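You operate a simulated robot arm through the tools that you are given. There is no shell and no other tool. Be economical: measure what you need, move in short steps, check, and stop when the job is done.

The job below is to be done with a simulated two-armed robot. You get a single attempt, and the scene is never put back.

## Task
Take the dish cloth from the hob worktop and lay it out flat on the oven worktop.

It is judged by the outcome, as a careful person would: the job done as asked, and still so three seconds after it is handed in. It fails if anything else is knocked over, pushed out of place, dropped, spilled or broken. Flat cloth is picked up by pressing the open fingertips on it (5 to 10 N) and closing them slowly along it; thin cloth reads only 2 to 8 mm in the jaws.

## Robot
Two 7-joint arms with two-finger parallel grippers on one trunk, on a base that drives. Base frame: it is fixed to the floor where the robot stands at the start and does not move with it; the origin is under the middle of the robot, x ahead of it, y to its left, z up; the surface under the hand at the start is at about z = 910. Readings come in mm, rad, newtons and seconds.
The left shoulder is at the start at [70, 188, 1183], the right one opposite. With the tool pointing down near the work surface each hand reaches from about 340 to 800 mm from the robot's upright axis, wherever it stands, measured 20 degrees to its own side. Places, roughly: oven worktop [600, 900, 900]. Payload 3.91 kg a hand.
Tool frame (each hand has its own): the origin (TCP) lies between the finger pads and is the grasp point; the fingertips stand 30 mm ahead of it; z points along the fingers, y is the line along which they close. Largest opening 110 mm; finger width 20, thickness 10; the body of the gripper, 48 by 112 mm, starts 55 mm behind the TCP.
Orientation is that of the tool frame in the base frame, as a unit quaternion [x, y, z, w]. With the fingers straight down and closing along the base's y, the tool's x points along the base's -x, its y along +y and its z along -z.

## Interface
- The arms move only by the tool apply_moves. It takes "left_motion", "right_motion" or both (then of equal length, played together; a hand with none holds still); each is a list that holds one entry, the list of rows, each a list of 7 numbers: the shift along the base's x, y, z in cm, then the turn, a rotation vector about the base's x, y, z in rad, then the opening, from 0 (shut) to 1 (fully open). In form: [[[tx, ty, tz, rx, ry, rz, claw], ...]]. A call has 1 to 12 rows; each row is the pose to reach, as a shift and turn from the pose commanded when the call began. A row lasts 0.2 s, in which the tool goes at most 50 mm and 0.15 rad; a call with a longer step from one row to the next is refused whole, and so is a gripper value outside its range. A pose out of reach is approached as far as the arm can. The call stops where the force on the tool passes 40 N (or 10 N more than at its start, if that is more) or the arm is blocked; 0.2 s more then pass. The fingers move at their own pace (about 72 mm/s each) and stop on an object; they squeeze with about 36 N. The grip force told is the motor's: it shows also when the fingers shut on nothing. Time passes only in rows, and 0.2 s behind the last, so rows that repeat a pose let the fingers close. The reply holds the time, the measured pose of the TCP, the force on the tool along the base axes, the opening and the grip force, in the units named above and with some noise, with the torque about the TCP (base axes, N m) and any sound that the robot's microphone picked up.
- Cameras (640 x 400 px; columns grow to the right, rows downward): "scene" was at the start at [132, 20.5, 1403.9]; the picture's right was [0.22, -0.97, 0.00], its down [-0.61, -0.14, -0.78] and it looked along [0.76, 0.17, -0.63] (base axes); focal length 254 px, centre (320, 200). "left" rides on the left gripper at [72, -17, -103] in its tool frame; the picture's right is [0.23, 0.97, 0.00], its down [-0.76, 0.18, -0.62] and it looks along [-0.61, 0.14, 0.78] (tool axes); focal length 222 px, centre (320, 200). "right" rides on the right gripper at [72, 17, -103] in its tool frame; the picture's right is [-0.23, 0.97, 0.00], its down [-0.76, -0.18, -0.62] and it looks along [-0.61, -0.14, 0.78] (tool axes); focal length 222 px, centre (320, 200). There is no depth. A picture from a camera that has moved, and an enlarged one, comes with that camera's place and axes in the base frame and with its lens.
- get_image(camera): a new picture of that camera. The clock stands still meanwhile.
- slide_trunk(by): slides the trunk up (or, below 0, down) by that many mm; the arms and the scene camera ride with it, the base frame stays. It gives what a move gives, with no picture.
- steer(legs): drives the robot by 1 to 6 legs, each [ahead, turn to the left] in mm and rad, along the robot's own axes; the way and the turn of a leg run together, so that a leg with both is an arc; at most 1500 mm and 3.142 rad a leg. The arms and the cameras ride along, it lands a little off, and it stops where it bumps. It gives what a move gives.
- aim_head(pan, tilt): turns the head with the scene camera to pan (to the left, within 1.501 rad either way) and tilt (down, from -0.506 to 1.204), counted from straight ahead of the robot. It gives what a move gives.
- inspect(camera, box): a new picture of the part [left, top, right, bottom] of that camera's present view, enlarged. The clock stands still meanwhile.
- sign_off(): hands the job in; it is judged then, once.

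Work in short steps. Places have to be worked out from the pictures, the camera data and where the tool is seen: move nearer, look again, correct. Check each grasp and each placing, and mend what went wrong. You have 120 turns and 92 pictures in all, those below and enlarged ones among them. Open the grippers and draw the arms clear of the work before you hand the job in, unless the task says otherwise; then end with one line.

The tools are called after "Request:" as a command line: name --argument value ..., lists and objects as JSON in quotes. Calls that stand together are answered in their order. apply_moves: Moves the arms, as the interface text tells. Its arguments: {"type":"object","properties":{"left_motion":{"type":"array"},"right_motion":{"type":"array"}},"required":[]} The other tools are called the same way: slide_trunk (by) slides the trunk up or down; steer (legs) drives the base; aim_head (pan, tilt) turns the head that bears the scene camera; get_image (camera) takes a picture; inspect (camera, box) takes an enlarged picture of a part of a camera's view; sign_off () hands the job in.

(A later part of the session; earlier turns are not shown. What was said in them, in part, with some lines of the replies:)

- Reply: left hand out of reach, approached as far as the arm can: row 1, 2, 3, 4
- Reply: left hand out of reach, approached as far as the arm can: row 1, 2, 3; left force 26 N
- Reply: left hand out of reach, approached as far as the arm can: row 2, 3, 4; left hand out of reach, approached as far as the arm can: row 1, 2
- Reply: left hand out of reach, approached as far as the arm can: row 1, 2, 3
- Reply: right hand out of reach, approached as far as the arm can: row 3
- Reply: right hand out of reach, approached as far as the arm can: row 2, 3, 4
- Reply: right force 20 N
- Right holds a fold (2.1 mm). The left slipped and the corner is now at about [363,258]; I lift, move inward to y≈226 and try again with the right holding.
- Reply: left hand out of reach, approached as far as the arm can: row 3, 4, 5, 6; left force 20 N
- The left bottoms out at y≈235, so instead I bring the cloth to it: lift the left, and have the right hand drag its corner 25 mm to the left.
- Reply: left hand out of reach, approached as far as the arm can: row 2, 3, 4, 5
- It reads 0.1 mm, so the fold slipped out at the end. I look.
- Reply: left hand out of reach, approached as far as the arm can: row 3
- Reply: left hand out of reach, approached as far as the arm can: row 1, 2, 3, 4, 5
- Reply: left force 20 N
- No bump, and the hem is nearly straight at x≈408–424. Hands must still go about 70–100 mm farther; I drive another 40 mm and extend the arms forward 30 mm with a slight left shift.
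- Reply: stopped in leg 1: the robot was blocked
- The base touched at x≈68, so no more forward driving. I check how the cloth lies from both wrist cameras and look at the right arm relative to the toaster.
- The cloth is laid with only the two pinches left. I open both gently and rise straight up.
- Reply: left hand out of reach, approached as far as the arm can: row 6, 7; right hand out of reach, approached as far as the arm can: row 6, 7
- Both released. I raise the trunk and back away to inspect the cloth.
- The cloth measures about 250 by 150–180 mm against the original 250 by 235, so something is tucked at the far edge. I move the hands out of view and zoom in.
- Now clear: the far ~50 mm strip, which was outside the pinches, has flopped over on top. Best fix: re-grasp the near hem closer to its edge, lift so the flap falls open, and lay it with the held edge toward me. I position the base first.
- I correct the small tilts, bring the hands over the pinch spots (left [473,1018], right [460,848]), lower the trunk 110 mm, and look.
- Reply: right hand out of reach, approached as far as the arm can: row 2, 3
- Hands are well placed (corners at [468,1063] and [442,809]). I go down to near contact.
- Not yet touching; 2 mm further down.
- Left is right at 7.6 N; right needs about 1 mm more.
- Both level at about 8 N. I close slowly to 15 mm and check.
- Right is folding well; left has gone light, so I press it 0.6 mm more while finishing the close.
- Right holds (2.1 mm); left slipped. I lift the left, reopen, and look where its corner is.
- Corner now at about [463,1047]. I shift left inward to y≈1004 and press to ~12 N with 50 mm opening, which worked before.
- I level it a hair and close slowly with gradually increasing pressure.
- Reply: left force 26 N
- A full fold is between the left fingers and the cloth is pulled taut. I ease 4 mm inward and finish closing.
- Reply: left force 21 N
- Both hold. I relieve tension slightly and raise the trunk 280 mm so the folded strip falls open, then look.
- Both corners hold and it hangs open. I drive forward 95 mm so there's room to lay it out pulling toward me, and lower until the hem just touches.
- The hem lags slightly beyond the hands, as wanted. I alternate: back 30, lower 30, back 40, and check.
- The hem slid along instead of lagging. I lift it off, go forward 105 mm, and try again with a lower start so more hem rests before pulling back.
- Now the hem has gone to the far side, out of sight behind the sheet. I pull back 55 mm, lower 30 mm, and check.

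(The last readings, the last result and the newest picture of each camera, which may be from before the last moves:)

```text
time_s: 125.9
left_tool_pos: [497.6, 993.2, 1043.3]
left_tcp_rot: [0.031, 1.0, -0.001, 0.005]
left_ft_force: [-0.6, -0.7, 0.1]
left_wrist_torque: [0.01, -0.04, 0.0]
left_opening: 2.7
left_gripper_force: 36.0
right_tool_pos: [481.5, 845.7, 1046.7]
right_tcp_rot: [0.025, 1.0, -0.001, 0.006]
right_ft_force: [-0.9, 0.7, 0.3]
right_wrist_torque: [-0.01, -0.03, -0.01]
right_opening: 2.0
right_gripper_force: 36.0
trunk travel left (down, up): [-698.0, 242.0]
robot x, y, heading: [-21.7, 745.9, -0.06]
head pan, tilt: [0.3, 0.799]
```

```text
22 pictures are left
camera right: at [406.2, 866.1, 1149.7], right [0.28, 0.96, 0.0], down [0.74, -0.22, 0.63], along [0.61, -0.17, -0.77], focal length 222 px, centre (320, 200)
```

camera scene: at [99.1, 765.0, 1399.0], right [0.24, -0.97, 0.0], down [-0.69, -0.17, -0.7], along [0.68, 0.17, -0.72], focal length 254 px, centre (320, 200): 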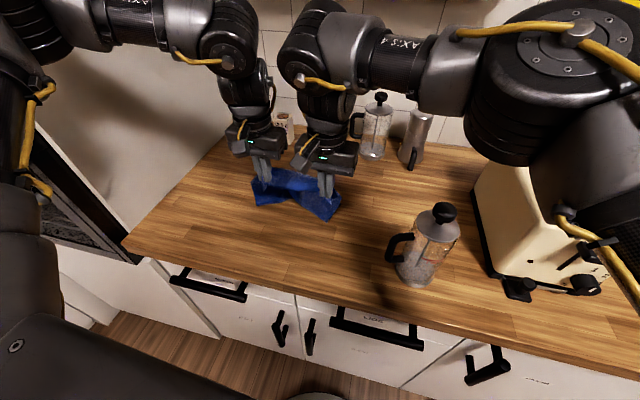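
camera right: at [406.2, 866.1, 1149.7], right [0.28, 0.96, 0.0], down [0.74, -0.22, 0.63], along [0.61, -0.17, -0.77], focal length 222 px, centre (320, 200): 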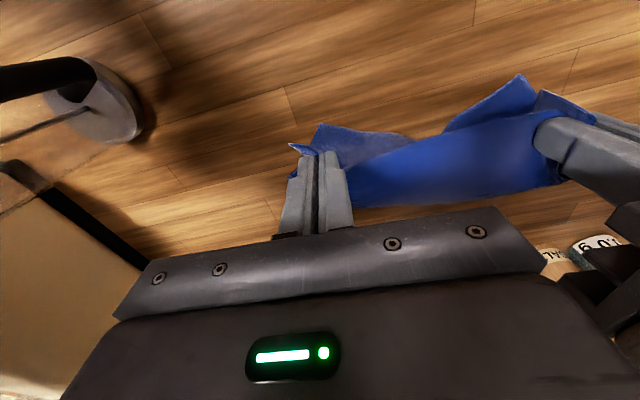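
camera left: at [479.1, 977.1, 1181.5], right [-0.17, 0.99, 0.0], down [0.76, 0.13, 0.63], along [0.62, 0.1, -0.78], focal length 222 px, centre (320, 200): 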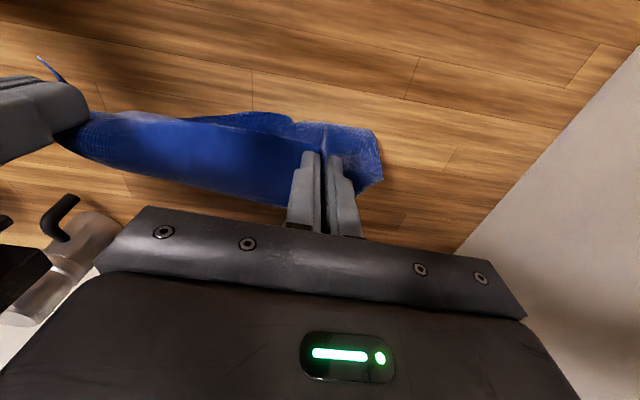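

Hem corners sit just about under the hands, the middle already beyond. I pull back 70 mm more at this height and check.

Request:
steer --legs '[[-70, 0]]'

Request:
get_image --camera "scene"

Request:
get_image --camera "right"

```text
time_s: 126.9
left_tool_pos: [433.3, 997.0, 1041.1]
left_tcp_rot: [0.031, 1.0, -0.001, 0.002]
left_ft_force: [-0.4, -0.4, -0.2]
left_wrist_torque: [-0.01, 0.01, 0.0]
left_opening: 2.3
left_gripper_force: 36.0
right_tool_pos: [415.2, 849.5, 1043.3]
right_tcp_rot: [0.027, 1.0, 0.001, 0.003]
right_ft_force: [-0.3, -0.1, -0.2]
right_wrist_torque: [-0.01, 0.01, -0.01]
right_opening: 1.4
right_gripper_force: 35.7
trunk travel left (down, up): [-698.0, 242.0]
robot x, y, heading: [-93.3, 753.4, -0.057]
head pan, tilt: [0.3, 0.799]
```

```text
21 pictures are left
camera scene: at [35.5, 769.7, 1398.1], right [0.24, -0.97, 0.0], down [-0.7, -0.17, -0.69], along [0.67, 0.17, -0.72], focal length 254 px, centre (320, 200)
```

scene: 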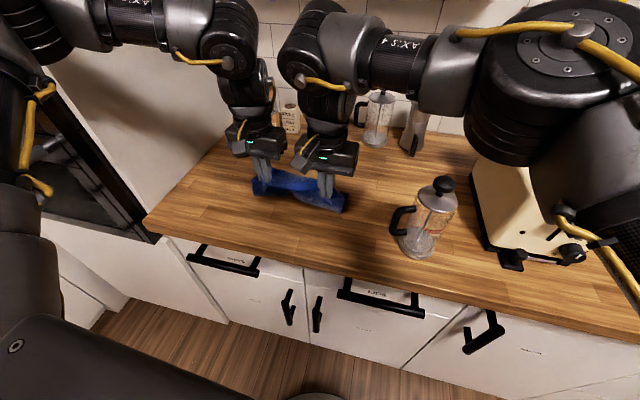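

```text
20 pictures are left
camera right: at [341.8, 869.9, 1147.0], right [0.28, 0.96, 0.0], down [0.75, -0.22, 0.63], along [0.6, -0.17, -0.78], focal length 222 px, centre (320, 200)
```

right: 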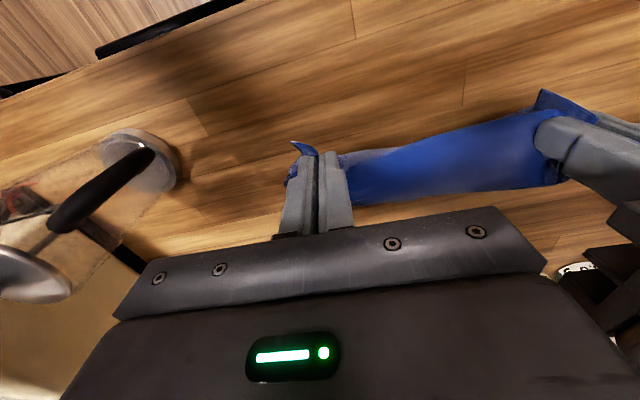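

The hem is now entirely on the far side. I lower 50 mm and pull back 45 mm.

Request:
slide_trunk --by -45

Request:
steer --legs '[[-45, 0]]'

Request:
get_image --camera "scene"

```text
time_s: 127.8
left_tool_pos: [430.6, 995.7, 997.6]
left_tcp_rot: [0.031, 1.0, -0.001, 0.004]
left_ft_force: [0.2, -0.1, -0.2]
left_wrist_torque: [-0.01, 0.01, 0.0]
left_opening: 2.7
left_gripper_force: 35.8
right_tool_pos: [412.1, 848.5, 1000.4]
right_tcp_rot: [0.027, 1.0, 0.0, 0.006]
right_ft_force: [0.3, 0.0, 0.8]
right_wrist_torque: [0.01, 0.01, -0.01]
right_opening: 1.7
right_gripper_force: 35.8
trunk travel left (down, up): [-653.0, 287.0]
robot x, y, heading: [-89.4, 750.3, -0.055]
head pan, tilt: [0.3, 0.799]
```

```text
time_s: 128.7
left_tool_pos: [388.4, 998.3, 996.0]
left_tcp_rot: [0.031, 1.0, -0.001, 0.002]
left_ft_force: [0.4, 0.8, 0.0]
left_wrist_torque: [-0.01, 0.0, 0.0]
left_opening: 2.4
left_gripper_force: 35.5
right_tool_pos: [370.9, 850.8, 998.8]
right_tcp_rot: [0.027, 1.0, 0.001, 0.005]
right_ft_force: [0.5, 0.4, 0.3]
right_wrist_torque: [0.02, 0.04, -0.02]
right_opening: 1.7
right_gripper_force: 36.1
trunk travel left (down, up): [-653.0, 287.0]
robot x, y, heading: [-138.2, 753.9, -0.056]
head pan, tilt: [0.3, 0.799]
```

```text
19 pictures are left
camera scene: at [-10.0, 772.1, 1353.3], right [0.24, -0.97, 0.0], down [-0.7, -0.17, -0.7], along [0.68, 0.17, -0.72], focal length 254 px, centre (320, 200)
```

scene: 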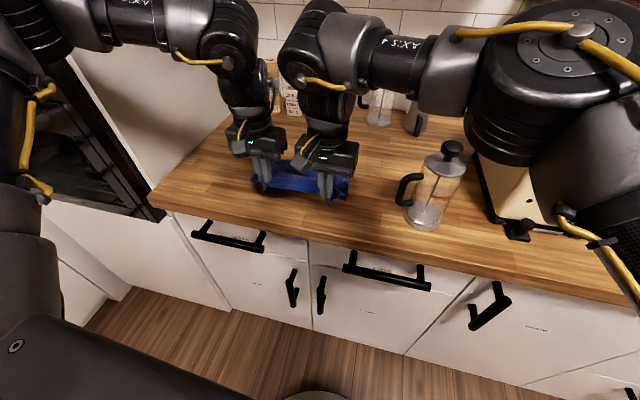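

I lower 42 mm and pull back 20 mm, then inspect what's visible past the hands.

Request:
slide_trunk --by -42

Request:
steer --legs '[[-20, 0]]'

Request:
inspect --camera "scene" --box '[220, 80, 420, 220]'

```text
time_s: 129.6
left_tool_pos: [386.4, 997.2, 955.1]
left_tcp_rot: [0.032, 0.999, -0.001, 0.003]
left_ft_force: [-0.2, -0.6, 0.5]
left_wrist_torque: [0.01, -0.02, 0.01]
left_opening: 2.8
left_gripper_force: 36.3
right_tool_pos: [368.5, 851.4, 957.9]
right_tcp_rot: [0.028, 1.0, 0.0, 0.006]
right_ft_force: [-0.1, -0.2, 0.3]
right_wrist_torque: [0.0, 0.02, 0.03]
right_opening: 1.8
right_gripper_force: 35.8
trunk travel left (down, up): [-611.0, 329.0]
robot x, y, heading: [-136.4, 752.4, -0.057]
head pan, tilt: [0.3, 0.799]
```

```text
time_s: 130.3
left_tool_pos: [368.8, 999.9, 954.4]
left_tcp_rot: [0.032, 0.999, -0.001, 0.003]
left_ft_force: [0.6, -1.6, 0.2]
left_wrist_torque: [-0.03, 0.0, -0.04]
left_opening: 2.7
left_gripper_force: 36.1
right_tool_pos: [351.5, 851.4, 956.1]
right_tcp_rot: [0.028, 1.0, 0.0, 0.004]
right_ft_force: [0.1, 0.8, -1.0]
right_wrist_torque: [0.04, 0.01, 0.0]
right_opening: 1.7
right_gripper_force: 36.2
trunk travel left (down, up): [-611.0, 329.0]
robot x, y, heading: [-156.2, 754.1, -0.057]
head pan, tilt: [0.3, 0.799]
```

```text
2.86 times, centred on (320, 150) of scene
camera zoom: at [-29.8, 772.9, 1311.3], right [0.24, -0.97, 0.0], down [-0.7, -0.17, -0.7], along [0.68, 0.17, -0.72], focal length 725 px, centre (320, 343)
```

zoom: 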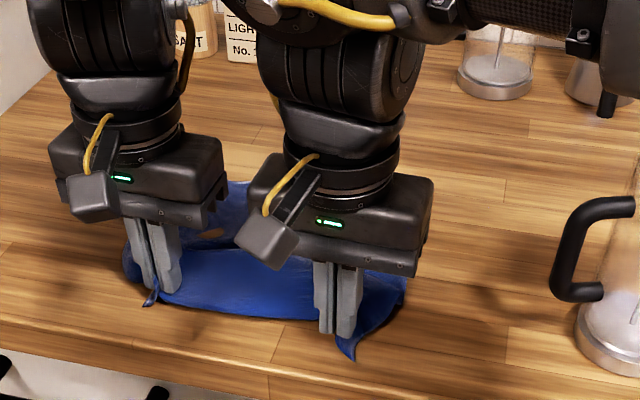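

The cloth is stretched out flat beyond the hands, with the loose edge on my side now. I set the hands down the last 12 mm, open gently, and rise.

Request:
apply_moves --left_motion '[[[0, 0, -0.6, 0, 0, 0, 0], [0, 0, -1.1, 0, 0, 0, 0], [0, 0, -1.1, 0, 0, 0, 0.08], [0, 0, -1.1, 0, 0, 0, 0.16], [0, 0, -1.1, 0, 0, 0, 0.24], [0, 0, -1.1, 0, 0, 0, 0.34], [0, 0, -0.5, 0, 0, 0, 0.4], [0, 0, 1, 0, 0, 0, 0.4]]]' --right_motion '[[[0, 0, -0.7, 0, 0, 0, 0], [0, 0, -1.2, 0, 0, 0, 0], [0, 0, -1.2, 0, 0, 0, 0.08], [0, 0, -1.2, 0, 0, 0, 0.16], [0, 0, -1.2, 0, 0, 0, 0.24], [0, 0, -1.2, 0, 0, 0, 0.34], [0, 0, -0.5, 0, 0, 0, 0.4], [0, 0, 1, 0, 0, 0, 0.4]]]'

Request:
slide_trunk --by 200

Request:
apply_moves --left_motion '[[[-1, 3, 0, 0, 0, 0, 0.4], [-2, 7, 0, 0, 0, 0, 0.4], [-2, 11, 0, 0, 0, 0, 0.4], [-2, 15, 0, 0, 0, 0, 0.4]]]' --right_motion '[[[0, -4, 0, 0, 0, 0, 0.4], [0, -8, 0, 0, 0, 0, 0.4], [0, -12, 0, 0, 0, 0, 0.4], [0, -16, 0, 0, 0, 0, 0.4]]]'

Request:
get_image --camera "scene"

```text
time_s: 132.1
left_tool_pos: [366.2, 999.3, 967.2]
left_tcp_rot: [0.032, 0.999, 0.0, 0.004]
left_ft_force: [-0.2, -0.5, 0.0]
left_wrist_torque: [0.0, -0.03, -0.03]
left_opening: 44.1
left_gripper_force: 0.1
right_tool_pos: [347.8, 851.3, 969.9]
right_tcp_rot: [0.028, 1.0, 0.0, 0.007]
right_ft_force: [-0.4, -0.4, -0.3]
right_wrist_torque: [-0.03, -0.02, -0.02]
right_opening: 43.9
right_gripper_force: 0.1
trunk travel left (down, up): [-611.0, 329.0]
robot x, y, heading: [-157.7, 754.7, -0.055]
head pan, tilt: [0.3, 0.799]
```

```text
time_s: 134.3
left_tool_pos: [366.7, 999.4, 1166.1]
left_tcp_rot: [0.032, 0.999, -0.001, 0.004]
left_ft_force: [0.3, 0.0, -0.8]
left_wrist_torque: [-0.02, -0.01, 0.01]
left_opening: 44.1
left_gripper_force: 0.0
right_tool_pos: [349.1, 852.1, 1168.7]
right_tcp_rot: [0.028, 1.0, 0.001, 0.006]
right_ft_force: [1.0, 0.1, -0.1]
right_wrist_torque: [0.04, -0.03, 0.0]
right_opening: 44.1
right_gripper_force: 0.0
trunk travel left (down, up): [-811.0, 129.0]
robot x, y, heading: [-153.7, 753.4, -0.053]
head pan, tilt: [0.3, 0.799]
```

```text
time_s: 135.3
left_tool_pos: [346.9, 1149.2, 1165.6]
left_tcp_rot: [0.033, 0.999, 0.0, 0.003]
left_ft_force: [0.0, -1.0, 0.7]
left_wrist_torque: [0.04, -0.02, 0.0]
left_opening: 44.1
left_gripper_force: 0.2
right_tool_pos: [360.5, 742.5, 1173.2]
right_tcp_rot: [0.028, 1.0, 0.001, 0.006]
right_ft_force: [-0.4, -0.6, 0.1]
right_wrist_torque: [-0.01, -0.02, -0.03]
right_opening: 44.1
right_gripper_force: 0.1
right hand out of reach, approached as far as the arm can: row 1, 2, 3, 4
trunk travel left (down, up): [-811.0, 129.0]
robot x, y, heading: [-157.0, 751.0, -0.057]
head pan, tilt: [0.3, 0.799]
```

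```text
17 pictures are left
camera scene: at [-32.4, 771.1, 1511.7], right [0.24, -0.97, 0.0], down [-0.7, -0.17, -0.7], along [0.68, 0.17, -0.72], focal length 254 px, centre (320, 200)
```

scene: 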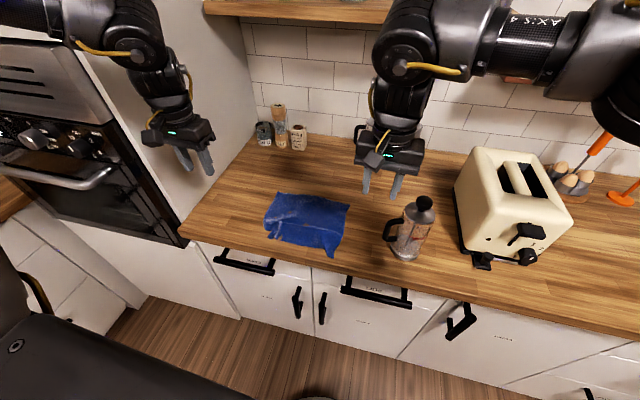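

Request:
inspect --camera "scene" --box '[250, 170, 370, 270]'

```text
4.00 times, centred on (310, 220) of scene
camera zoom: at [-32.4, 771.1, 1511.7], right [0.24, -0.97, 0.0], down [-0.7, -0.17, -0.7], along [0.68, 0.17, -0.72], focal length 1016 px, centre (360, 120)
```

zoom: 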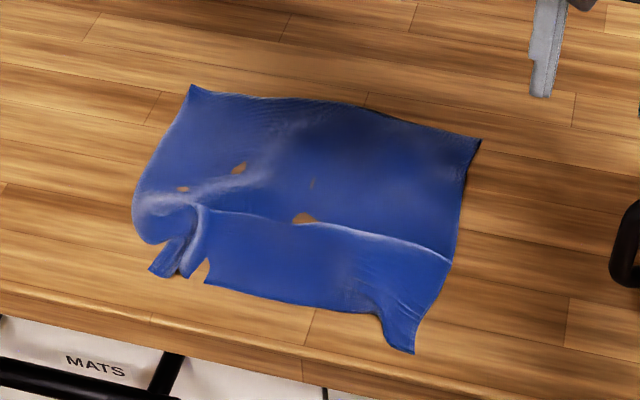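

The cloth is largely out, but the pinch pleats remain at the near corners (left worst) and a shallow crease runs across. I'll smooth by pressing closed fingertips on the two near corners and drawing them apart and toward me. First I set the base back for reach.

Request:
steer --legs '[[-55, -0.05]]'

Request:
apply_moves --left_motion '[[[3, -3, -2, 0, 0, 0, 0], [6, -6, -4, 0, 0, 0, 0], [8, -8, -6, 0, 0, 0, 0], [8, -8, -9, 0, 0, 0, 0], [8, -8, -10, 0, 0, 0, 0]]]' --right_motion '[[[2, 3, -2, 0, 0, 0, 0], [4, 6, -4, 0, 0, 0, 0], [5, 9, -6, 0, 0, 0, 0], [5, 11, -9, 0, 0, 0, 0], [5, 11, -10, 0, 0, 0, 0]]]'

```text
time_s: 136.3
left_tool_pos: [318.4, 1129.8, 1159.8]
left_tcp_rot: [0.056, 0.998, -0.002, 0.001]
left_ft_force: [1.1, 0.8, -0.7]
left_wrist_torque: [0.02, 0.06, 0.0]
left_opening: 43.9
left_gripper_force: 0.0
right_tool_pos: [312.7, 723.4, 1170.4]
right_tcp_rot: [0.053, 0.999, -0.001, 0.001]
right_ft_force: [0.8, 0.6, -0.5]
right_wrist_torque: [-0.03, 0.08, -0.02]
right_opening: 44.1
right_gripper_force: 0.1
trunk travel left (down, up): [-811.0, 129.0]
robot x, y, heading: [-213.1, 756.2, -0.108]
head pan, tilt: [0.3, 0.799]
```

```text
time_s: 137.5
left_tool_pos: [393.9, 1048.6, 1063.0]
left_tcp_rot: [0.056, 0.998, -0.001, 0.002]
left_ft_force: [0.7, -0.4, -0.6]
left_wrist_torque: [0.01, 0.0, -0.02]
left_opening: 0.3
left_gripper_force: 36.0
right_tool_pos: [341.1, 810.6, 1077.0]
right_tcp_rot: [0.053, 0.999, 0.0, 0.004]
right_ft_force: [0.1, 0.7, -0.6]
right_wrist_torque: [-0.01, 0.01, -0.01]
right_opening: 0.0
right_gripper_force: 35.8
right hand out of reach, approached as far as the arm can: row 3, 4, 5
trunk travel left (down, up): [-811.0, 129.0]
robot x, y, heading: [-214.6, 762.2, -0.107]
head pan, tilt: [0.3, 0.799]
```

The right is at its inward limit for now; I do the left corner first. I lower the trunk 90 mm and put the left fingertip over [378,1025].

Request:
slide_trunk --by -90

Request:
apply_moves --left_motion '[[[-0.8, -1.2, -1, 0, 0, 0, 0], [-1.6, -2.2, -2, 0, 0, 0, 0], [-1.6, -2.2, -2.6, 0, 0, 0, 0]]]'

Request:
get_image --camera "left"

```text
time_s: 138.7
left_tool_pos: [392.5, 1049.1, 975.2]
left_tcp_rot: [0.056, 0.998, -0.001, 0.004]
left_ft_force: [-1.1, -0.5, 0.2]
left_wrist_torque: [0.03, -0.03, 0.0]
left_opening: 0.2
left_gripper_force: 35.9
right_tool_pos: [339.9, 809.8, 987.6]
right_tcp_rot: [0.053, 0.999, 0.0, 0.005]
right_ft_force: [-1.4, 0.2, -0.2]
right_wrist_torque: [-0.03, -0.01, -0.02]
right_opening: 0.0
right_gripper_force: 36.0
trunk travel left (down, up): [-721.0, 219.0]
robot x, y, heading: [-209.7, 760.0, -0.102]
head pan, tilt: [0.3, 0.799]
```

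```text
time_s: 139.5
left_tool_pos: [376.3, 1026.4, 949.1]
left_tcp_rot: [0.057, 0.998, -0.001, 0.004]
left_ft_force: [0.6, -1.3, 0.1]
left_wrist_torque: [0.03, -0.02, -0.02]
left_opening: 0.0
left_gripper_force: 36.2
right_tool_pos: [341.0, 810.2, 987.4]
right_tcp_rot: [0.053, 0.999, 0.0, 0.005]
right_ft_force: [-1.2, 0.7, -0.5]
right_wrist_torque: [0.05, -0.01, 0.02]
right_opening: 0.0
right_gripper_force: 36.2
trunk travel left (down, up): [-721.0, 219.0]
robot x, y, heading: [-213.2, 759.3, -0.111]
head pan, tilt: [0.3, 0.799]
```

```text
15 pictures are left
camera left: at [301.4, 1018.0, 1051.2], right [-0.12, 0.99, 0.0], down [0.77, 0.09, 0.63], along [0.62, 0.07, -0.78], focal length 222 px, centre (320, 200)
```

left: 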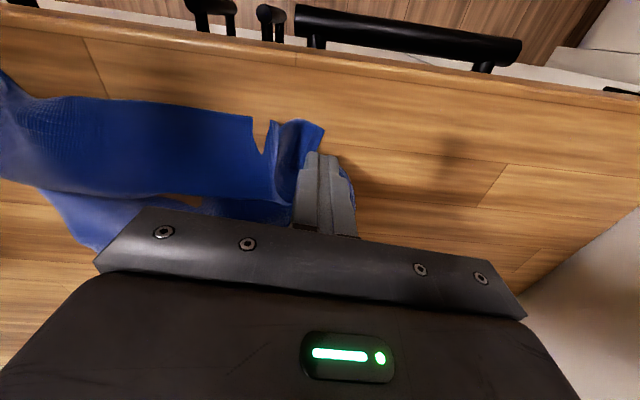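

The near-left corner is at about [355,1026]. I press at [367,1018] and read the force.

Request:
apply_moves --left_motion '[[[-0.5, -0.5, 0, 0, 0, 0, 0], [-0.9, -0.8, -0.3, 0, 0, 0, 0], [-0.9, -0.8, -0.75, 0, 0, 0, 0], [-0.9, -0.8, -0.75, 0, 0, 0, 0]]]'

```text
time_s: 140.5
left_tool_pos: [366.8, 1018.7, 942.4]
left_tcp_rot: [0.056, 0.998, -0.001, 0.005]
left_ft_force: [0.7, 0.6, 7.2]
left_wrist_torque: [0.04, -0.07, 0.03]
left_opening: 0.0
left_gripper_force: 35.7
right_tool_pos: [340.5, 809.1, 987.6]
right_tcp_rot: [0.053, 0.999, 0.0, 0.006]
right_ft_force: [-0.3, 0.5, 0.6]
right_wrist_torque: [0.01, 0.01, 0.0]
right_opening: 0.1
right_gripper_force: 36.4
trunk travel left (down, up): [-721.0, 219.0]
robot x, y, heading: [-211.9, 756.9, -0.111]
head pan, tilt: [0.3, 0.799]
```

7 N of press: I drag the corner outward 50 mm and slightly toward me, then lift and look.

Request:
apply_moves --left_motion '[[[0, 0.7, -0.02, 0, 0, 0, 0], [-0.2, 1.4, -0.03, 0, 0, 0, 0], [-0.4, 2.1, -0.03, 0, 0, 0, 0], [-0.6, 2.8, -0.03, 0, 0, 0, 0], [-0.8, 3.5, -0.03, 0, 0, 0, 0], [-1.0, 4.2, -0.03, 0, 0, 0, 0], [-1.2, 4.8, -0.03, 0, 0, 0, 0], [-1.2, 4.8, 0.8, 0, 0, 0, 0], [-1.2, 4.8, 3, 0, 0, 0, 0], [-1.2, 4.8, 6, 0, 0, 0, 0]]]'

Request:
get_image --camera "left"

```text
time_s: 142.7
left_tool_pos: [354.1, 1066.0, 1002.6]
left_tcp_rot: [0.057, 0.998, 0.0, 0.003]
left_ft_force: [0.6, 0.5, -0.1]
left_wrist_torque: [0.01, 0.01, 0.0]
left_opening: 0.0
left_gripper_force: 35.7
right_tool_pos: [339.5, 809.9, 988.5]
right_tcp_rot: [0.053, 0.999, 0.0, 0.005]
right_ft_force: [0.0, -0.4, -0.8]
right_wrist_torque: [0.0, -0.06, 0.0]
right_opening: 0.0
right_gripper_force: 35.9
trunk travel left (down, up): [-721.0, 219.0]
robot x, y, heading: [-213.9, 762.5, -0.104]
head pan, tilt: [0.3, 0.799]
```

```text
14 pictures are left
camera left: at [279.7, 1057.5, 1104.8], right [-0.12, 0.99, 0.0], down [0.77, 0.09, 0.63], along [0.62, 0.07, -0.78], focal length 222 px, centre (320, 200)
```

left: 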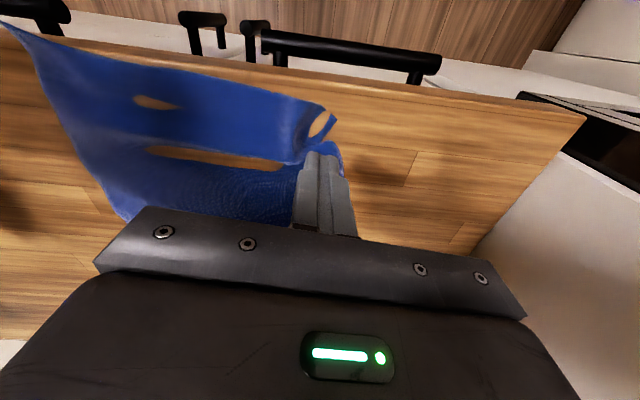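

That worked: the corner is drawn out to about [342,1077] and the pleat is gone. I move the hands clear and inspect.

Request:
apply_moves --left_motion '[[[0, 3, 2, 0, 0, 0, 0], [0, 7, 4, 0, 0, 0, 0], [0, 10, 6, 0, 0, 0, 0]]]' --right_motion '[[[0, -3, 3, 0, 0, 0, 0], [0, -7, 5, 0, 0, 0, 0], [0, -10, 6, 0, 0, 0, 0]]]'

Request:
inspect --camera "scene" --box '[220, 120, 400, 260]'

```text
time_s: 143.5
left_tool_pos: [354.1, 1167.9, 1061.7]
left_tcp_rot: [0.056, 0.998, -0.001, 0.003]
left_ft_force: [0.3, -0.8, 0.2]
left_wrist_torque: [0.01, -0.01, -0.03]
left_opening: 0.0
left_gripper_force: 36.3
right_tool_pos: [337.9, 709.0, 1048.0]
right_tcp_rot: [0.052, 0.999, 0.0, 0.004]
right_ft_force: [-0.1, 0.4, 0.3]
right_wrist_torque: [-0.02, 0.01, -0.01]
right_opening: 0.0
right_gripper_force: 35.8
trunk travel left (down, up): [-721.0, 219.0]
robot x, y, heading: [-215.6, 754.6, -0.106]
head pan, tilt: [0.3, 0.799]
```

```text
2.86 times, centred on (310, 190) of scene
camera zoom: at [-86.0, 770.2, 1421.6], right [0.19, -0.98, 0.0], down [-0.7, -0.14, -0.7], along [0.68, 0.13, -0.72], focal length 725 px, centre (349, 229)
```

zoom: 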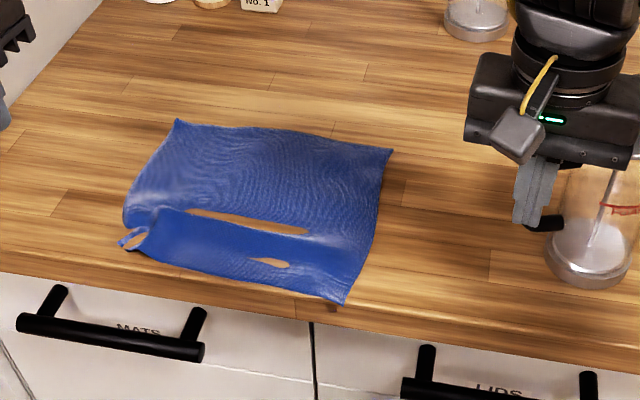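

Much flatter; one crease remains across the left-middle because the left side is about 40 mm short. I'll stretch it by pressing the far-left corner and pushing it away. First I tuck the right hand away from the press, pull the left inward, raise, and drive forward 130 mm.

Request:
apply_moves --left_motion '[[[1, -3, 1, 0, 0, 0, 0], [2, -6, 2, 0, 0, 0, 0], [2, -8, 2, 0, 0, 0, 0]]]' --right_motion '[[[-0.5, 4, 3, 0, 0, 0, 0], [-0.5, 8, 6, 0, 0, 0, 0], [0, 11, 9, 0, 0, 0, 0]]]'

Request:
steer --legs '[[130, 0]]'

Request:
apply_moves --left_motion '[[[0.5, 0, -3, 0, 0, 0, 0], [1, 0, -6, 0, 0, 0, 0], [1, 0, -9, 0, 0, 0, 0], [1, 0, -11, 0, 0, 0, 0]]]'

Request:
get_image --camera "left"

```text
refused: row 1 steps farther than a row can; nothing moved
```

```text
time_s: 144.8
left_tool_pos: [481.1, 1152.0, 1060.9]
left_tcp_rot: [0.057, 0.998, -0.001, 0.004]
left_ft_force: [-0.7, -0.9, -0.7]
left_wrist_torque: [-0.03, 0.01, -0.02]
left_opening: 0.1
left_gripper_force: 35.9
right_tool_pos: [465.5, 695.7, 1046.3]
right_tcp_rot: [0.053, 0.999, -0.001, 0.005]
right_ft_force: [0.3, 1.3, 0.6]
right_wrist_torque: [-0.14, 0.02, 0.02]
right_opening: 0.1
right_gripper_force: 35.8
trunk travel left (down, up): [-721.0, 219.0]
robot x, y, heading: [-83.0, 742.8, -0.112]
head pan, tilt: [0.3, 0.799]
```

```text
time_s: 145.8
left_tool_pos: [492.8, 1152.7, 950.3]
left_tcp_rot: [0.058, 0.998, -0.001, 0.003]
left_ft_force: [-0.1, 0.1, 0.2]
left_wrist_torque: [-0.02, 0.0, 0.01]
left_opening: 0.3
left_gripper_force: 36.4
right_tool_pos: [467.9, 695.8, 1046.1]
right_tcp_rot: [0.053, 0.999, 0.0, 0.005]
right_ft_force: [0.6, 0.5, -0.2]
right_wrist_torque: [-0.01, -0.02, 0.02]
right_opening: 0.1
right_gripper_force: 36.4
trunk travel left (down, up): [-721.0, 219.0]
robot x, y, heading: [-83.7, 747.0, -0.109]
head pan, tilt: [0.3, 0.799]
```

```text
12 pictures are left
camera left: at [418.0, 1144.5, 1053.0], right [-0.11, 0.99, 0.0], down [0.77, 0.09, 0.63], along [0.62, 0.07, -0.78], focal length 222 px, centre (320, 200)
```

left: 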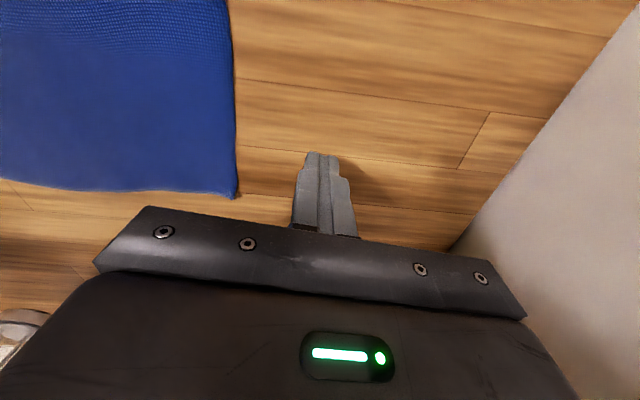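

My first move was refused, so the right hand went forward beside the press. I check the press right away before moving anything.

Request:
get_image --camera "scene"

```text
11 pictures are left
camera scene: at [42.3, 757.1, 1421.7], right [0.19, -0.98, 0.0], down [-0.7, -0.14, -0.7], along [0.68, 0.13, -0.72], focal length 254 px, centre (320, 200)
```

scene: 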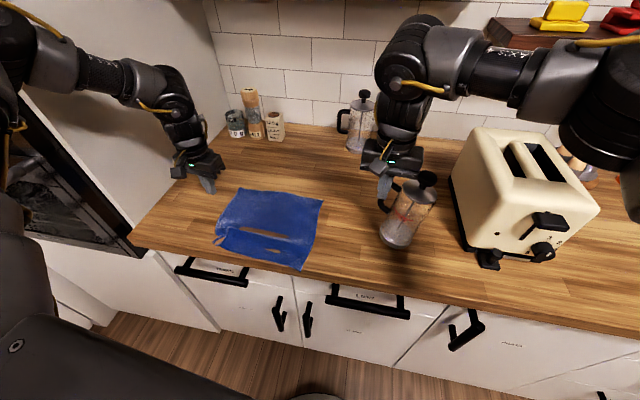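

The press stands but the gripper is right at its handle. I zoom in to see contact.

Request:
inspect --camera "scene" --box '[340, 130, 480, 260]'

```text
3.08 times, centred on (410, 195) of scene
camera zoom: at [42.3, 757.1, 1421.7], right [0.19, -0.98, 0.0], down [-0.7, -0.14, -0.7], along [0.68, 0.13, -0.72], focal length 781 px, centre (43, 215)
```

zoom: 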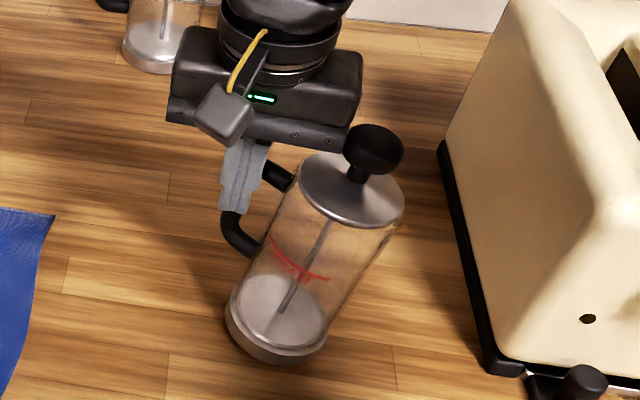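

The press is leaning a little against my right finger. I withdraw the finger gently along the way it came (−x, slightly +y) in small steps so the press can settle upright.

Request:
apply_moves --right_motion '[[[-0.2, 0.2, 0, 0, 0, 0, 0], [-0.5, 0.4, 0, 0, 0, 0, 0], [-0.8, 0.6, 0, 0, 0, 0, 0], [-1.1, 0.9, 0, 0, 0, 0, 0], [-1.5, 1.2, 0, 0, 0, 0, 0], [-1.9, 1.6, 0, 0, 0, 0, 0], [-2.3, 2.0, 0, 0, 0, 0, 0], [-2.6, 2.5, 0, 0, 0, 0, 0], [-2.8, 3.2, 0, 0, 0, 0, 0], [-2.8, 4, 0, 0, 0, 0, 0]]]'

Request:
inspect --camera "scene" --box '[340, 130, 480, 260]'

```text
time_s: 148.0
left_tool_pos: [492.3, 1154.0, 949.3]
left_tcp_rot: [0.058, 0.998, -0.001, 0.003]
left_ft_force: [0.1, 0.2, 0.3]
left_wrist_torque: [0.02, -0.01, 0.0]
left_opening: 0.0
left_gripper_force: 35.9
right_tool_pos: [438.5, 736.3, 1046.0]
right_tcp_rot: [0.053, 0.999, 0.0, 0.005]
right_ft_force: [-0.2, -0.6, 0.6]
right_wrist_torque: [0.01, -0.01, -0.02]
right_opening: 0.0
right_gripper_force: 35.8
trunk travel left (down, up): [-721.0, 219.0]
robot x, y, heading: [-83.2, 746.4, -0.109]
head pan, tilt: [0.3, 0.799]
```

```text
3.08 times, centred on (410, 195) of scene
camera zoom: at [42.0, 757.2, 1421.7], right [0.19, -0.98, 0.0], down [-0.7, -0.14, -0.7], along [0.68, 0.13, -0.72], focal length 781 px, centre (43, 215)
```

zoom: 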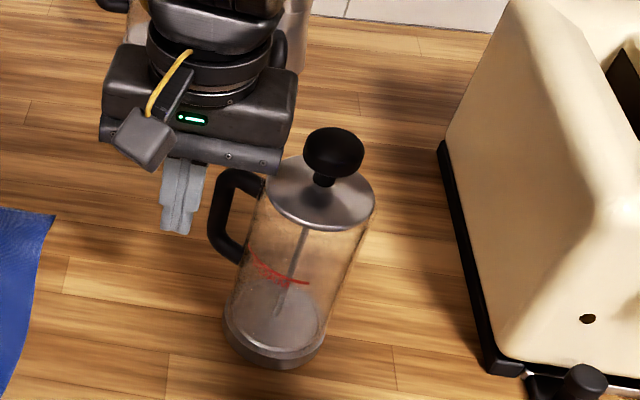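

The press has settled upright but stands about 34 mm farther back than before (front now at [399,646], was [365,643]). I'll put it back: grasp it from above by its top, fingers clear of the handle, and slide it back. First I raise and turn the right hand above it.

Request:
apply_moves --right_motion '[[[0, 0.3, 2.5, 0, 0, 0.15, 0.5], [0, 0.3, 5, 0, 0, 0.3, 1], [0, 0.3, 7.5, 0, 0, 0.45, 1], [0, 0.3, 10, 0, 0, 0.6, 1], [0, 0.3, 12.5, 0, 0, 0.75, 1], [0, 0.3, 15, 0, 0, 0.9, 1], [0, -3, 16, 0, 0, 0.9, 1], [0, -6, 16, 0, 0, 0.9, 1], [0, -8.8, 16, 0, 0, 0.9, 1], [0, -8.8, 16, 0, 0, 0.9, 1]]]'

Request:
get_image --camera "right"

```text
time_s: 150.2
left_tool_pos: [491.9, 1153.9, 950.7]
left_tcp_rot: [0.057, 0.998, -0.002, 0.004]
left_ft_force: [0.4, 0.3, 0.3]
left_wrist_torque: [0.01, -0.02, 0.02]
left_opening: 0.0
left_gripper_force: 35.9
right_tool_pos: [436.9, 645.9, 1206.8]
right_tcp_rot: [-0.386, 0.922, 0.002, 0.005]
right_ft_force: [-0.2, 0.5, 0.3]
right_wrist_torque: [-0.02, 0.01, -0.01]
right_opening: 110.1
right_gripper_force: 0.1
trunk travel left (down, up): [-721.0, 219.0]
robot x, y, heading: [-87.5, 745.6, -0.113]
head pan, tilt: [0.3, 0.799]
```

```text
8 pictures are left
camera right: at [373.1, 606.2, 1310.9], right [-0.54, 0.84, 0.0], down [0.66, 0.41, 0.63], along [0.53, 0.34, -0.78], focal length 222 px, centre (320, 200)
```

right: 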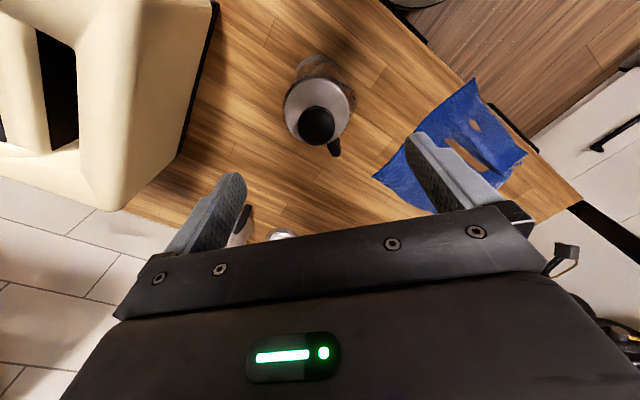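

The press centre is at [437,646], exactly under the hand, and the handle lies between the finger directions. I descend to grip the rim, knob below the palm.

Request:
apply_moves --right_motion '[[[0, 0, -4, 0, 0, 0, 1], [0, 0, -8, 0, 0, 0, 1], [0, 0, -11, 0, 0, 0, 1], [0, 0, -12.5, 0, 0, 0, 1], [0, 0, -13.9, 0, 0, 0, 1], [0, 0, -13.9, 0, 0, 0, 1]]]'

```text
time_s: 151.6
left_tool_pos: [492.1, 1152.6, 950.5]
left_tcp_rot: [0.057, 0.998, -0.001, 0.004]
left_ft_force: [0.4, -0.9, -0.8]
left_wrist_torque: [0.01, 0.02, -0.02]
left_opening: 0.0
left_gripper_force: 36.0
right_tool_pos: [438.9, 648.8, 1069.2]
right_tcp_rot: [-0.387, 0.922, 0.002, 0.005]
right_ft_force: [-0.3, 0.4, 0.1]
right_wrist_torque: [-0.01, 0.02, 0.01]
right_opening: 110.2
right_gripper_force: 0.1
trunk travel left (down, up): [-721.0, 219.0]
robot x, y, heading: [-84.0, 745.0, -0.11]
head pan, tilt: [0.3, 0.799]
```

No contact on the way down. I close gradually on the press.

Request:
apply_moves --right_motion '[[[0, 0, 0, 0, 0, 0, 0.9], [0, 0, 0, 0, 0, 0, 0.84], [0, 0, 0, 0, 0, 0, 0.79], [0, 0, 0, 0, 0, 0, 0.74], [0, 0, 0, 0, 0, 0, 0.7], [0, 0, 0, 0, 0, 0, 0.66], [0, 0, 0, 0, 0, 0, 0.62], [0, 0, 0, 0, 0, 0, 0.62]]]'

```text
time_s: 153.4
left_tool_pos: [491.5, 1152.4, 950.0]
left_tcp_rot: [0.058, 0.998, -0.001, 0.004]
left_ft_force: [-0.3, -0.7, 0.6]
left_wrist_torque: [0.01, -0.01, -0.01]
left_opening: 0.0
left_gripper_force: 36.1
right_tool_pos: [439.6, 647.6, 1067.9]
right_tcp_rot: [-0.386, 0.922, 0.003, 0.005]
right_ft_force: [0.9, -1.0, 0.2]
right_wrist_torque: [-0.06, -0.1, -0.02]
right_opening: 77.2
right_gripper_force: 35.7
trunk travel left (down, up): [-721.0, 219.0]
robot x, y, heading: [-86.7, 748.2, -0.111]
head pan, tilt: [0.3, 0.799]
```

Gripped (77 mm, 36 N). I lift it 2 mm, move it back 34 mm and turn it back about 0.7 rad (the handle had swung), then set it down.

Request:
apply_moves --right_motion '[[[0, 0, 0.2, 0, 0, 0, 0.6], [-0.5, 0, 0.3, 0, 0, 0.1, 0.6], [-1.1, 0, 0.3, 0, 0, 0.22, 0.6], [-1.7, -0.1, 0.3, 0, 0, 0.34, 0.6], [-2.3, -0.2, 0.3, 0, 0, 0.46, 0.6], [-2.9, -0.3, 0.3, 0, 0, 0.58, 0.6], [-3.4, -0.3, 0.3, 0, 0, 0.7, 0.6], [-3.4, -0.3, 0.15, 0, 0, 0.7, 0.6], [-3.4, -0.3, 0, 0, 0, 0.7, 0.6], [-3.4, -0.3, 0, 0, 0, 0.7, 0.6]]]'

```text
time_s: 155.6
left_tool_pos: [492.7, 1152.8, 951.1]
left_tcp_rot: [0.058, 0.998, -0.002, 0.004]
left_ft_force: [0.1, 0.3, -0.2]
left_wrist_torque: [0.0, -0.01, -0.01]
left_opening: 0.0
left_gripper_force: 36.0
right_tool_pos: [404.9, 645.2, 1067.7]
right_tcp_rot: [-0.68, 0.734, 0.004, 0.004]
right_ft_force: [1.2, -1.3, 3.5]
right_wrist_torque: [-0.17, 0.14, 0.05]
right_opening: 76.8
right_gripper_force: 35.4
trunk travel left (down, up): [-721.0, 219.0]
robot x, y, heading: [-88.5, 745.3, -0.107]
head pan, tilt: [0.3, 0.799]
```

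It rests on the worktop again (upward 3.5 N). I open slowly and rise straight up clear of the knob.

Request:
apply_moves --right_motion '[[[0, 0, 0, 0, 0, 0, 0.72], [0, 0, 0, 0, 0, 0, 0.76], [0, 0, 0, 0, 0, 0, 0.85], [0, 0, 0, 0, 0, 0, 1], [0, 0, 0, 0, 0, 0, 1], [0, 0, 2, 0, 0, 0, 1], [0, 0, 5, 0, 0, 0, 1], [0, 0, 9, 0, 0, 0, 1], [0, 0, 13, 0, 0, 0, 1], [0, 0, 16, 0, 0, 0, 1]]]'

Request:
get_image --camera "scene"

```text
time_s: 157.8
left_tool_pos: [491.0, 1152.6, 951.7]
left_tcp_rot: [0.057, 0.998, 0.0, 0.004]
left_ft_force: [-0.2, 0.2, 0.3]
left_wrist_torque: [0.0, 0.01, 0.0]
left_opening: 0.0
left_gripper_force: 36.0
right_tool_pos: [402.9, 645.1, 1229.1]
right_tcp_rot: [-0.68, 0.734, 0.003, 0.003]
right_ft_force: [-0.2, 0.4, -0.2]
right_wrist_torque: [-0.02, -0.01, 0.02]
right_opening: 109.9
right_gripper_force: 0.0
trunk travel left (down, up): [-721.0, 219.0]
robot x, y, heading: [-86.0, 744.1, -0.107]
head pan, tilt: [0.3, 0.799]
```

```text
7 pictures are left
camera scene: at [41.0, 757.3, 1421.7], right [0.19, -0.98, 0.0], down [-0.7, -0.14, -0.7], along [0.68, 0.13, -0.72], focal length 254 px, centre (320, 200)
```

scene: 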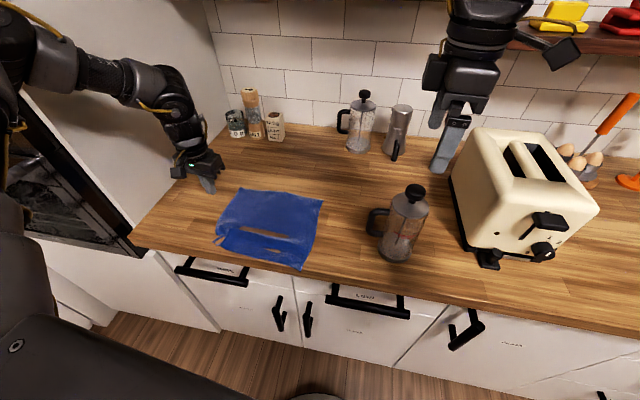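

The press is upright and back in place, nothing else disturbed. Now the left fingertip goes to the far-left corner at [516,1074] and presses.

Request:
apply_moves --left_motion '[[[0.8, -2.6, 1, 0, 0, 0, 0], [1.6, -5.2, 1, 0, 0, 0, 0], [2.4, -7.8, 1, 0, 0, 0, 0], [2.4, -7.8, 0, 0, 0, 0, 0], [2.4, -7.8, -0.95, 0, 0, 0, 0], [2.4, -7.8, -0.95, 0, 0, 0, 0]]]'

```text
time_s: 159.2
left_tool_pos: [516.1, 1074.8, 941.9]
left_tcp_rot: [0.057, 0.998, -0.001, 0.004]
left_ft_force: [0.0, 1.0, 2.7]
left_wrist_torque: [0.02, 0.03, -0.03]
left_opening: 0.0
left_gripper_force: 35.9
right_tool_pos: [403.5, 643.5, 1227.1]
right_tcp_rot: [-0.68, 0.734, 0.003, 0.003]
right_ft_force: [0.3, -0.4, -0.5]
right_wrist_torque: [0.01, 0.01, -0.01]
right_opening: 109.8
right_gripper_force: 0.1
trunk travel left (down, up): [-721.0, 219.0]
robot x, y, heading: [-86.3, 744.3, -0.11]
head pan, tilt: [0.3, 0.799]
```

Light contact (2.7 N). I press 0.6 mm more and drag the corner 40 mm away (+x), then lift and look.

Request:
apply_moves --left_motion '[[[0, 0, -0.06, 0, 0, 0, 0], [0.6, 0, -0.07, 0, 0, 0, 0], [1.2, 0, -0.07, 0, 0, 0, 0], [1.8, 0, -0.07, 0, 0, 0, 0], [2.4, 0, -0.07, 0, 0, 0, 0], [3.0, 0, -0.07, 0, 0, 0, 0], [3.6, 0, -0.07, 0, 0, 0, 0], [4.0, 0, -0.07, 0, 0, 0, 0], [4.0, 0, 0.8, 0, 0, 0, 0], [4.0, 1, 4, 0, 0, 0, 0], [4.0, 4, 7, 0, 0, 0, 0], [4, 7.5, 8, 0, 0, 0, 0]]]'

Request:
inspect --camera "scene" --box '[190, 140, 350, 290]'

```text
time_s: 161.8
left_tool_pos: [556.3, 1150.4, 1022.0]
left_tcp_rot: [0.058, 0.998, -0.001, 0.003]
left_ft_force: [-0.1, 0.0, -0.1]
left_wrist_torque: [0.0, 0.01, -0.01]
left_opening: 0.1
left_gripper_force: 36.1
left hand out of reach, approached as far as the arm can: row 7, 8, 9
right_tool_pos: [405.8, 645.3, 1226.0]
right_tcp_rot: [-0.679, 0.734, 0.002, 0.003]
right_ft_force: [0.2, -0.3, -0.2]
right_wrist_torque: [0.02, 0.0, 0.01]
right_opening: 110.0
right_gripper_force: 0.1
trunk travel left (down, up): [-721.0, 219.0]
robot x, y, heading: [-86.0, 744.6, -0.11]
head pan, tilt: [0.3, 0.799]
```

```text
2.67 times, centred on (270, 215) of scene
camera zoom: at [42.2, 758.0, 1421.6], right [0.19, -0.98, 0.0], down [-0.7, -0.14, -0.7], along [0.68, 0.13, -0.72], focal length 677 px, centre (453, 160)
```

zoom: 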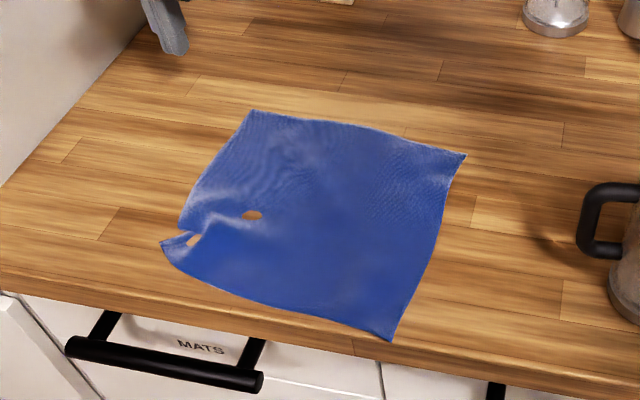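

Nearly flat now; a small pleat remains at the left edge because the near-left corner (about [366,1096]) is short. I press just inside it and draw it 32 mm toward me.

Request:
apply_moves --left_motion '[[[-4.5, 0, 0, 0, 0, 0, 0], [-9, 0, 0, 0, 0, 0, 0], [-13.5, -2, 0, 0, 0, 0, 0], [-17.6, -4, 0, 0, 0, 0, 0], [-17.6, -6.7, -2, 0, 0, 0, 0], [-17.6, -6.7, -5, 0, 0, 0, 0], [-17.6, -6.7, -7, 0, 0, 0, 0], [-17.6, -6.7, -8.05, 0, 0, 0, 0], [-17.6, -6.7, -8.05, 0, 0, 0, 0]]]'

```text
time_s: 163.8
left_tool_pos: [380.3, 1082.0, 941.1]
left_tcp_rot: [0.057, 0.998, -0.001, 0.005]
left_ft_force: [1.3, 1.6, 15.3]
left_wrist_torque: [-0.03, -0.16, 0.03]
left_opening: 0.0
left_gripper_force: 36.0
right_tool_pos: [402.9, 644.5, 1228.1]
right_tcp_rot: [-0.679, 0.734, 0.003, 0.004]
right_ft_force: [0.3, 1.1, -1.0]
right_wrist_torque: [-0.02, 0.03, 0.0]
right_opening: 110.0
right_gripper_force: 0.0
trunk travel left (down, up): [-721.0, 219.0]
robot x, y, heading: [-85.0, 747.5, -0.111]
head pan, tilt: [0.3, 0.799]
```

Request:
apply_moves --left_motion '[[[-0.5, 0, 0.05, 0, 0, 0, 0], [-1.1, 0, 0.05, 0, 0, 0, 0], [-1.7, 0, 0.05, 0, 0, 0, 0], [-2.3, 0, 0.05, 0, 0, 0, 0], [-2.9, 0.0, 0.05, 0, 0, 0, 0], [-3.3, 0.0, 0.05, 0, 0, 0, 0], [-3.3, 0, 1, 0, 0, 0, 0], [-3.3, 1, 4, 0, 0, 0, 0], [-3.3, 4, 7, 0, 0, 0, 0], [-3.3, 7, 10, 0, 0, 0, 0]]]'

Request:
inspect --camera "scene" --box '[190, 140, 350, 290]'

```text
time_s: 166.0
left_tool_pos: [346.6, 1154.0, 1041.8]
left_tcp_rot: [0.058, 0.998, -0.001, 0.003]
left_ft_force: [-0.2, -0.5, 0.7]
left_wrist_torque: [0.03, -0.01, -0.03]
left_opening: 0.0
left_gripper_force: 36.1
right_tool_pos: [404.1, 645.4, 1226.9]
right_tcp_rot: [-0.679, 0.734, 0.003, 0.002]
right_ft_force: [0.1, -0.4, 0.1]
right_wrist_torque: [-0.04, -0.03, 0.0]
right_opening: 109.9
right_gripper_force: 0.0
trunk travel left (down, up): [-721.0, 219.0]
robot x, y, heading: [-84.6, 747.6, -0.109]
head pan, tilt: [0.3, 0.799]
```

```text
2.67 times, centred on (270, 215) of scene
camera zoom: at [40.7, 757.6, 1421.7], right [0.19, -0.98, 0.0], down [-0.7, -0.14, -0.7], along [0.69, 0.13, -0.72], focal length 677 px, centre (453, 160)
```

zoom: 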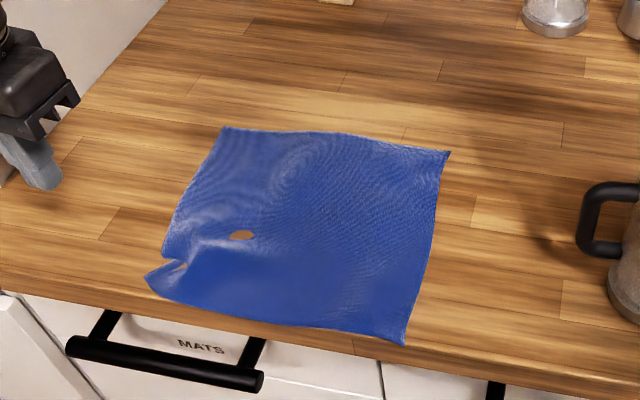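

The cloth slid as a whole; the little pleat from about [359,1080] to [395,1029] remains. I'll spread it directly: put nearly closed fingertips on the pleat, turned across it, press, and open them.

Request:
apply_moves --left_motion '[[[0.5, -1.5, 0, 0, 0, -0.14, 0.12], [1, -3, 0, 0, 0, -0.28, 0.12], [1.5, -4.6, -1, 0, 0, -0.42, 0.12], [2, -6.2, -3, 0, 0, -0.56, 0.12], [2.4, -7.8, -5, 0, 0, -0.7, 0.12], [2.7, -9.2, -7, 0, 0, -0.85, 0.12], [2.7, -9.2, -9, 0, 0, -0.85, 0.12], [2.7, -9.2, -9.9, 0, 0, -0.85, 0.12], [2.7, -9.2, -9.9, 0, 0, -0.85, 0.12]]]'

```text
time_s: 168.0
left_tool_pos: [374.1, 1060.8, 942.6]
left_tcp_rot: [0.464, 0.886, -0.002, 0.002]
left_ft_force: [-0.5, -0.2, -0.4]
left_wrist_torque: [-0.02, -0.01, -0.02]
left_opening: 13.2
left_gripper_force: 0.1
right_tool_pos: [404.4, 644.5, 1226.7]
right_tcp_rot: [-0.68, 0.733, 0.004, 0.003]
right_ft_force: [-0.7, -0.1, -0.1]
right_wrist_torque: [0.0, -0.01, 0.01]
right_opening: 110.0
right_gripper_force: 0.1
trunk travel left (down, up): [-721.0, 219.0]
robot x, y, heading: [-83.9, 744.1, -0.11]
head pan, tilt: [0.3, 0.799]
```

I press 2 mm more (to around 8–12 N), open the fingers across the pleat, then lift off to the side.

Request:
apply_moves --left_motion '[[[0, 0, -0.12, 0, 0, 0, 0.12], [0, 0, -0.18, 0, 0, 0, 0.12], [0, 0, -0.18, 0, 0, 0, 0.2], [0, 0, -0.18, 0, 0, 0, 0.28], [0, 0, -0.18, 0, 0, 0, 0.36], [0, 0, -0.18, 0, 0, 0, 0.44], [0, 0, -0.18, 0, 0, 0, 0.52], [0, 0, -0.18, 0, 0, 0, 0.6], [0, 0, -0.18, 0, 0, 0, 0.65], [0, 0, 1, 0, 0, 0, 0.65], [0, 0, 5, 0, 0, 0, 0.65], [0, 4, 8, 0, 0, 0, 0.65]]]'

Request:
apply_moves --left_motion '[[[-0.5, 3, 0, 0, 0, 0.15, 0.65], [-1, 6, 1, 0, 0, 0.3, 0.65]]]'

Request:
inspect --camera "scene" --box '[190, 140, 350, 290]'

```text
time_s: 170.6
left_tool_pos: [374.1, 1102.3, 1021.8]
left_tcp_rot: [0.464, 0.886, -0.003, 0.004]
left_ft_force: [-0.1, 0.6, -0.1]
left_wrist_torque: [-0.03, -0.03, -0.02]
left_opening: 71.5
left_gripper_force: 0.1
right_tool_pos: [402.7, 646.9, 1227.8]
right_tcp_rot: [-0.68, 0.733, 0.002, 0.003]
right_ft_force: [-0.2, 0.9, 1.5]
right_wrist_torque: [-0.02, 0.03, -0.04]
right_opening: 110.1
right_gripper_force: 0.0
trunk travel left (down, up): [-721.0, 219.0]
robot x, y, heading: [-82.7, 747.0, -0.11]
head pan, tilt: [0.3, 0.799]
```

```text
time_s: 171.2
left_tool_pos: [363.6, 1163.7, 1031.4]
left_tcp_rot: [0.326, 0.945, -0.003, 0.003]
left_ft_force: [-0.1, 0.7, 0.7]
left_wrist_torque: [-0.05, -0.02, 0.01]
left_opening: 71.3
left_gripper_force: 0.0
right_tool_pos: [402.6, 647.6, 1227.6]
right_tcp_rot: [-0.679, 0.734, 0.002, 0.005]
right_ft_force: [0.0, 0.2, 1.1]
right_wrist_torque: [-0.03, -0.03, 0.01]
right_opening: 109.8
right_gripper_force: 0.0
trunk travel left (down, up): [-721.0, 219.0]
robot x, y, heading: [-85.6, 746.8, -0.106]
head pan, tilt: [0.3, 0.799]
```

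```text
2.67 times, centred on (270, 215) of scene
camera zoom: at [40.3, 759.5, 1421.8], right [0.19, -0.98, 0.0], down [-0.7, -0.14, -0.7], along [0.69, 0.13, -0.72], focal length 677 px, centre (453, 160)
```

zoom: 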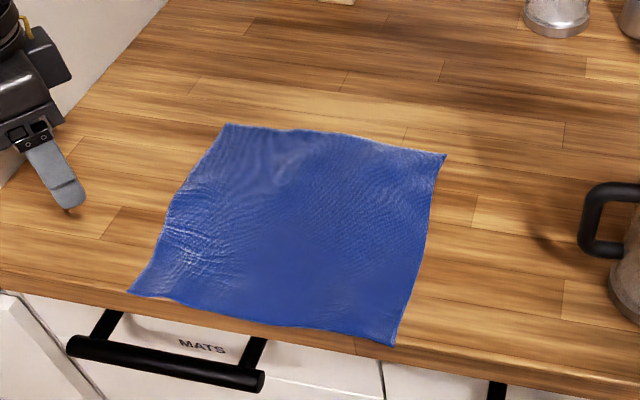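

The pleat is gone and the cloth lies flat, all on the worktop. I raise the trunk, open both grippers and back away, then take a last look.

Request:
slide_trunk --by 150

Request:
steer --legs '[[-300, 0]]'

Request:
get_image --camera "scene"

```text
time_s: 172.9
left_tool_pos: [365.7, 1161.7, 1182.3]
left_tcp_rot: [0.327, 0.945, -0.002, 0.003]
left_ft_force: [-1.3, -0.7, 0.0]
left_wrist_torque: [0.03, 0.01, -0.04]
left_opening: 71.6
left_gripper_force: 0.0
right_tool_pos: [404.6, 645.1, 1376.9]
right_tcp_rot: [-0.68, 0.733, 0.003, 0.004]
right_ft_force: [0.2, -0.1, 0.1]
right_wrist_torque: [0.0, -0.03, 0.02]
right_opening: 110.0
right_gripper_force: 0.0
trunk travel left (down, up): [-871.0, 69.0]
robot x, y, heading: [-85.8, 747.2, -0.109]
head pan, tilt: [0.3, 0.799]
```

```text
time_s: 175.0
left_tool_pos: [69.8, 1193.0, 1181.7]
left_tcp_rot: [0.327, 0.945, -0.002, 0.001]
left_ft_force: [0.3, -0.4, 0.0]
left_wrist_torque: [0.01, -0.01, 0.0]
left_opening: 71.5
left_gripper_force: 0.2
right_tool_pos: [108.5, 676.5, 1376.3]
right_tcp_rot: [-0.678, 0.735, 0.004, 0.004]
right_ft_force: [0.8, 0.2, 0.6]
right_wrist_torque: [0.0, 0.06, 0.03]
right_opening: 110.1
right_gripper_force: 0.1
trunk travel left (down, up): [-871.0, 69.0]
robot x, y, heading: [-382.8, 774.1, -0.11]
head pan, tilt: [0.3, 0.799]
```

```text
3 pictures are left
camera scene: at [-253.3, 788.9, 1571.4], right [0.19, -0.98, 0.0], down [-0.71, -0.14, -0.7], along [0.68, 0.13, -0.72], focal length 254 px, centre (320, 200)
```

scene: 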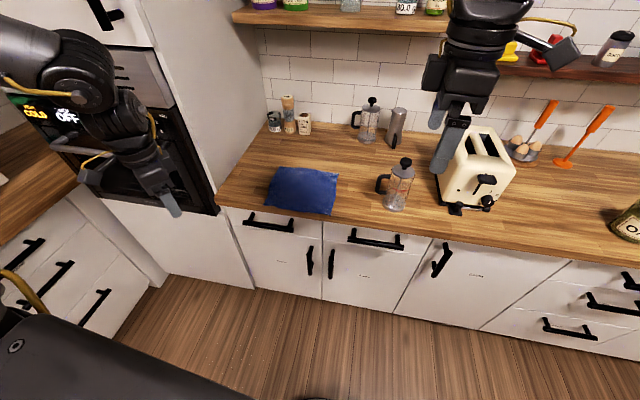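

The cloth lies flat on the oven worktop, everything else stands in place, and the arms are clear. I hand it in.

Request:
sign_off

```text
The job is handed in.
```

The dish cloth is laid out flat on the oven worktop, but I knocked the cafetière (coffee press) there along the way: it slid about 34 mm and tilted, and I set it back upright at roughly its original spot and angle.
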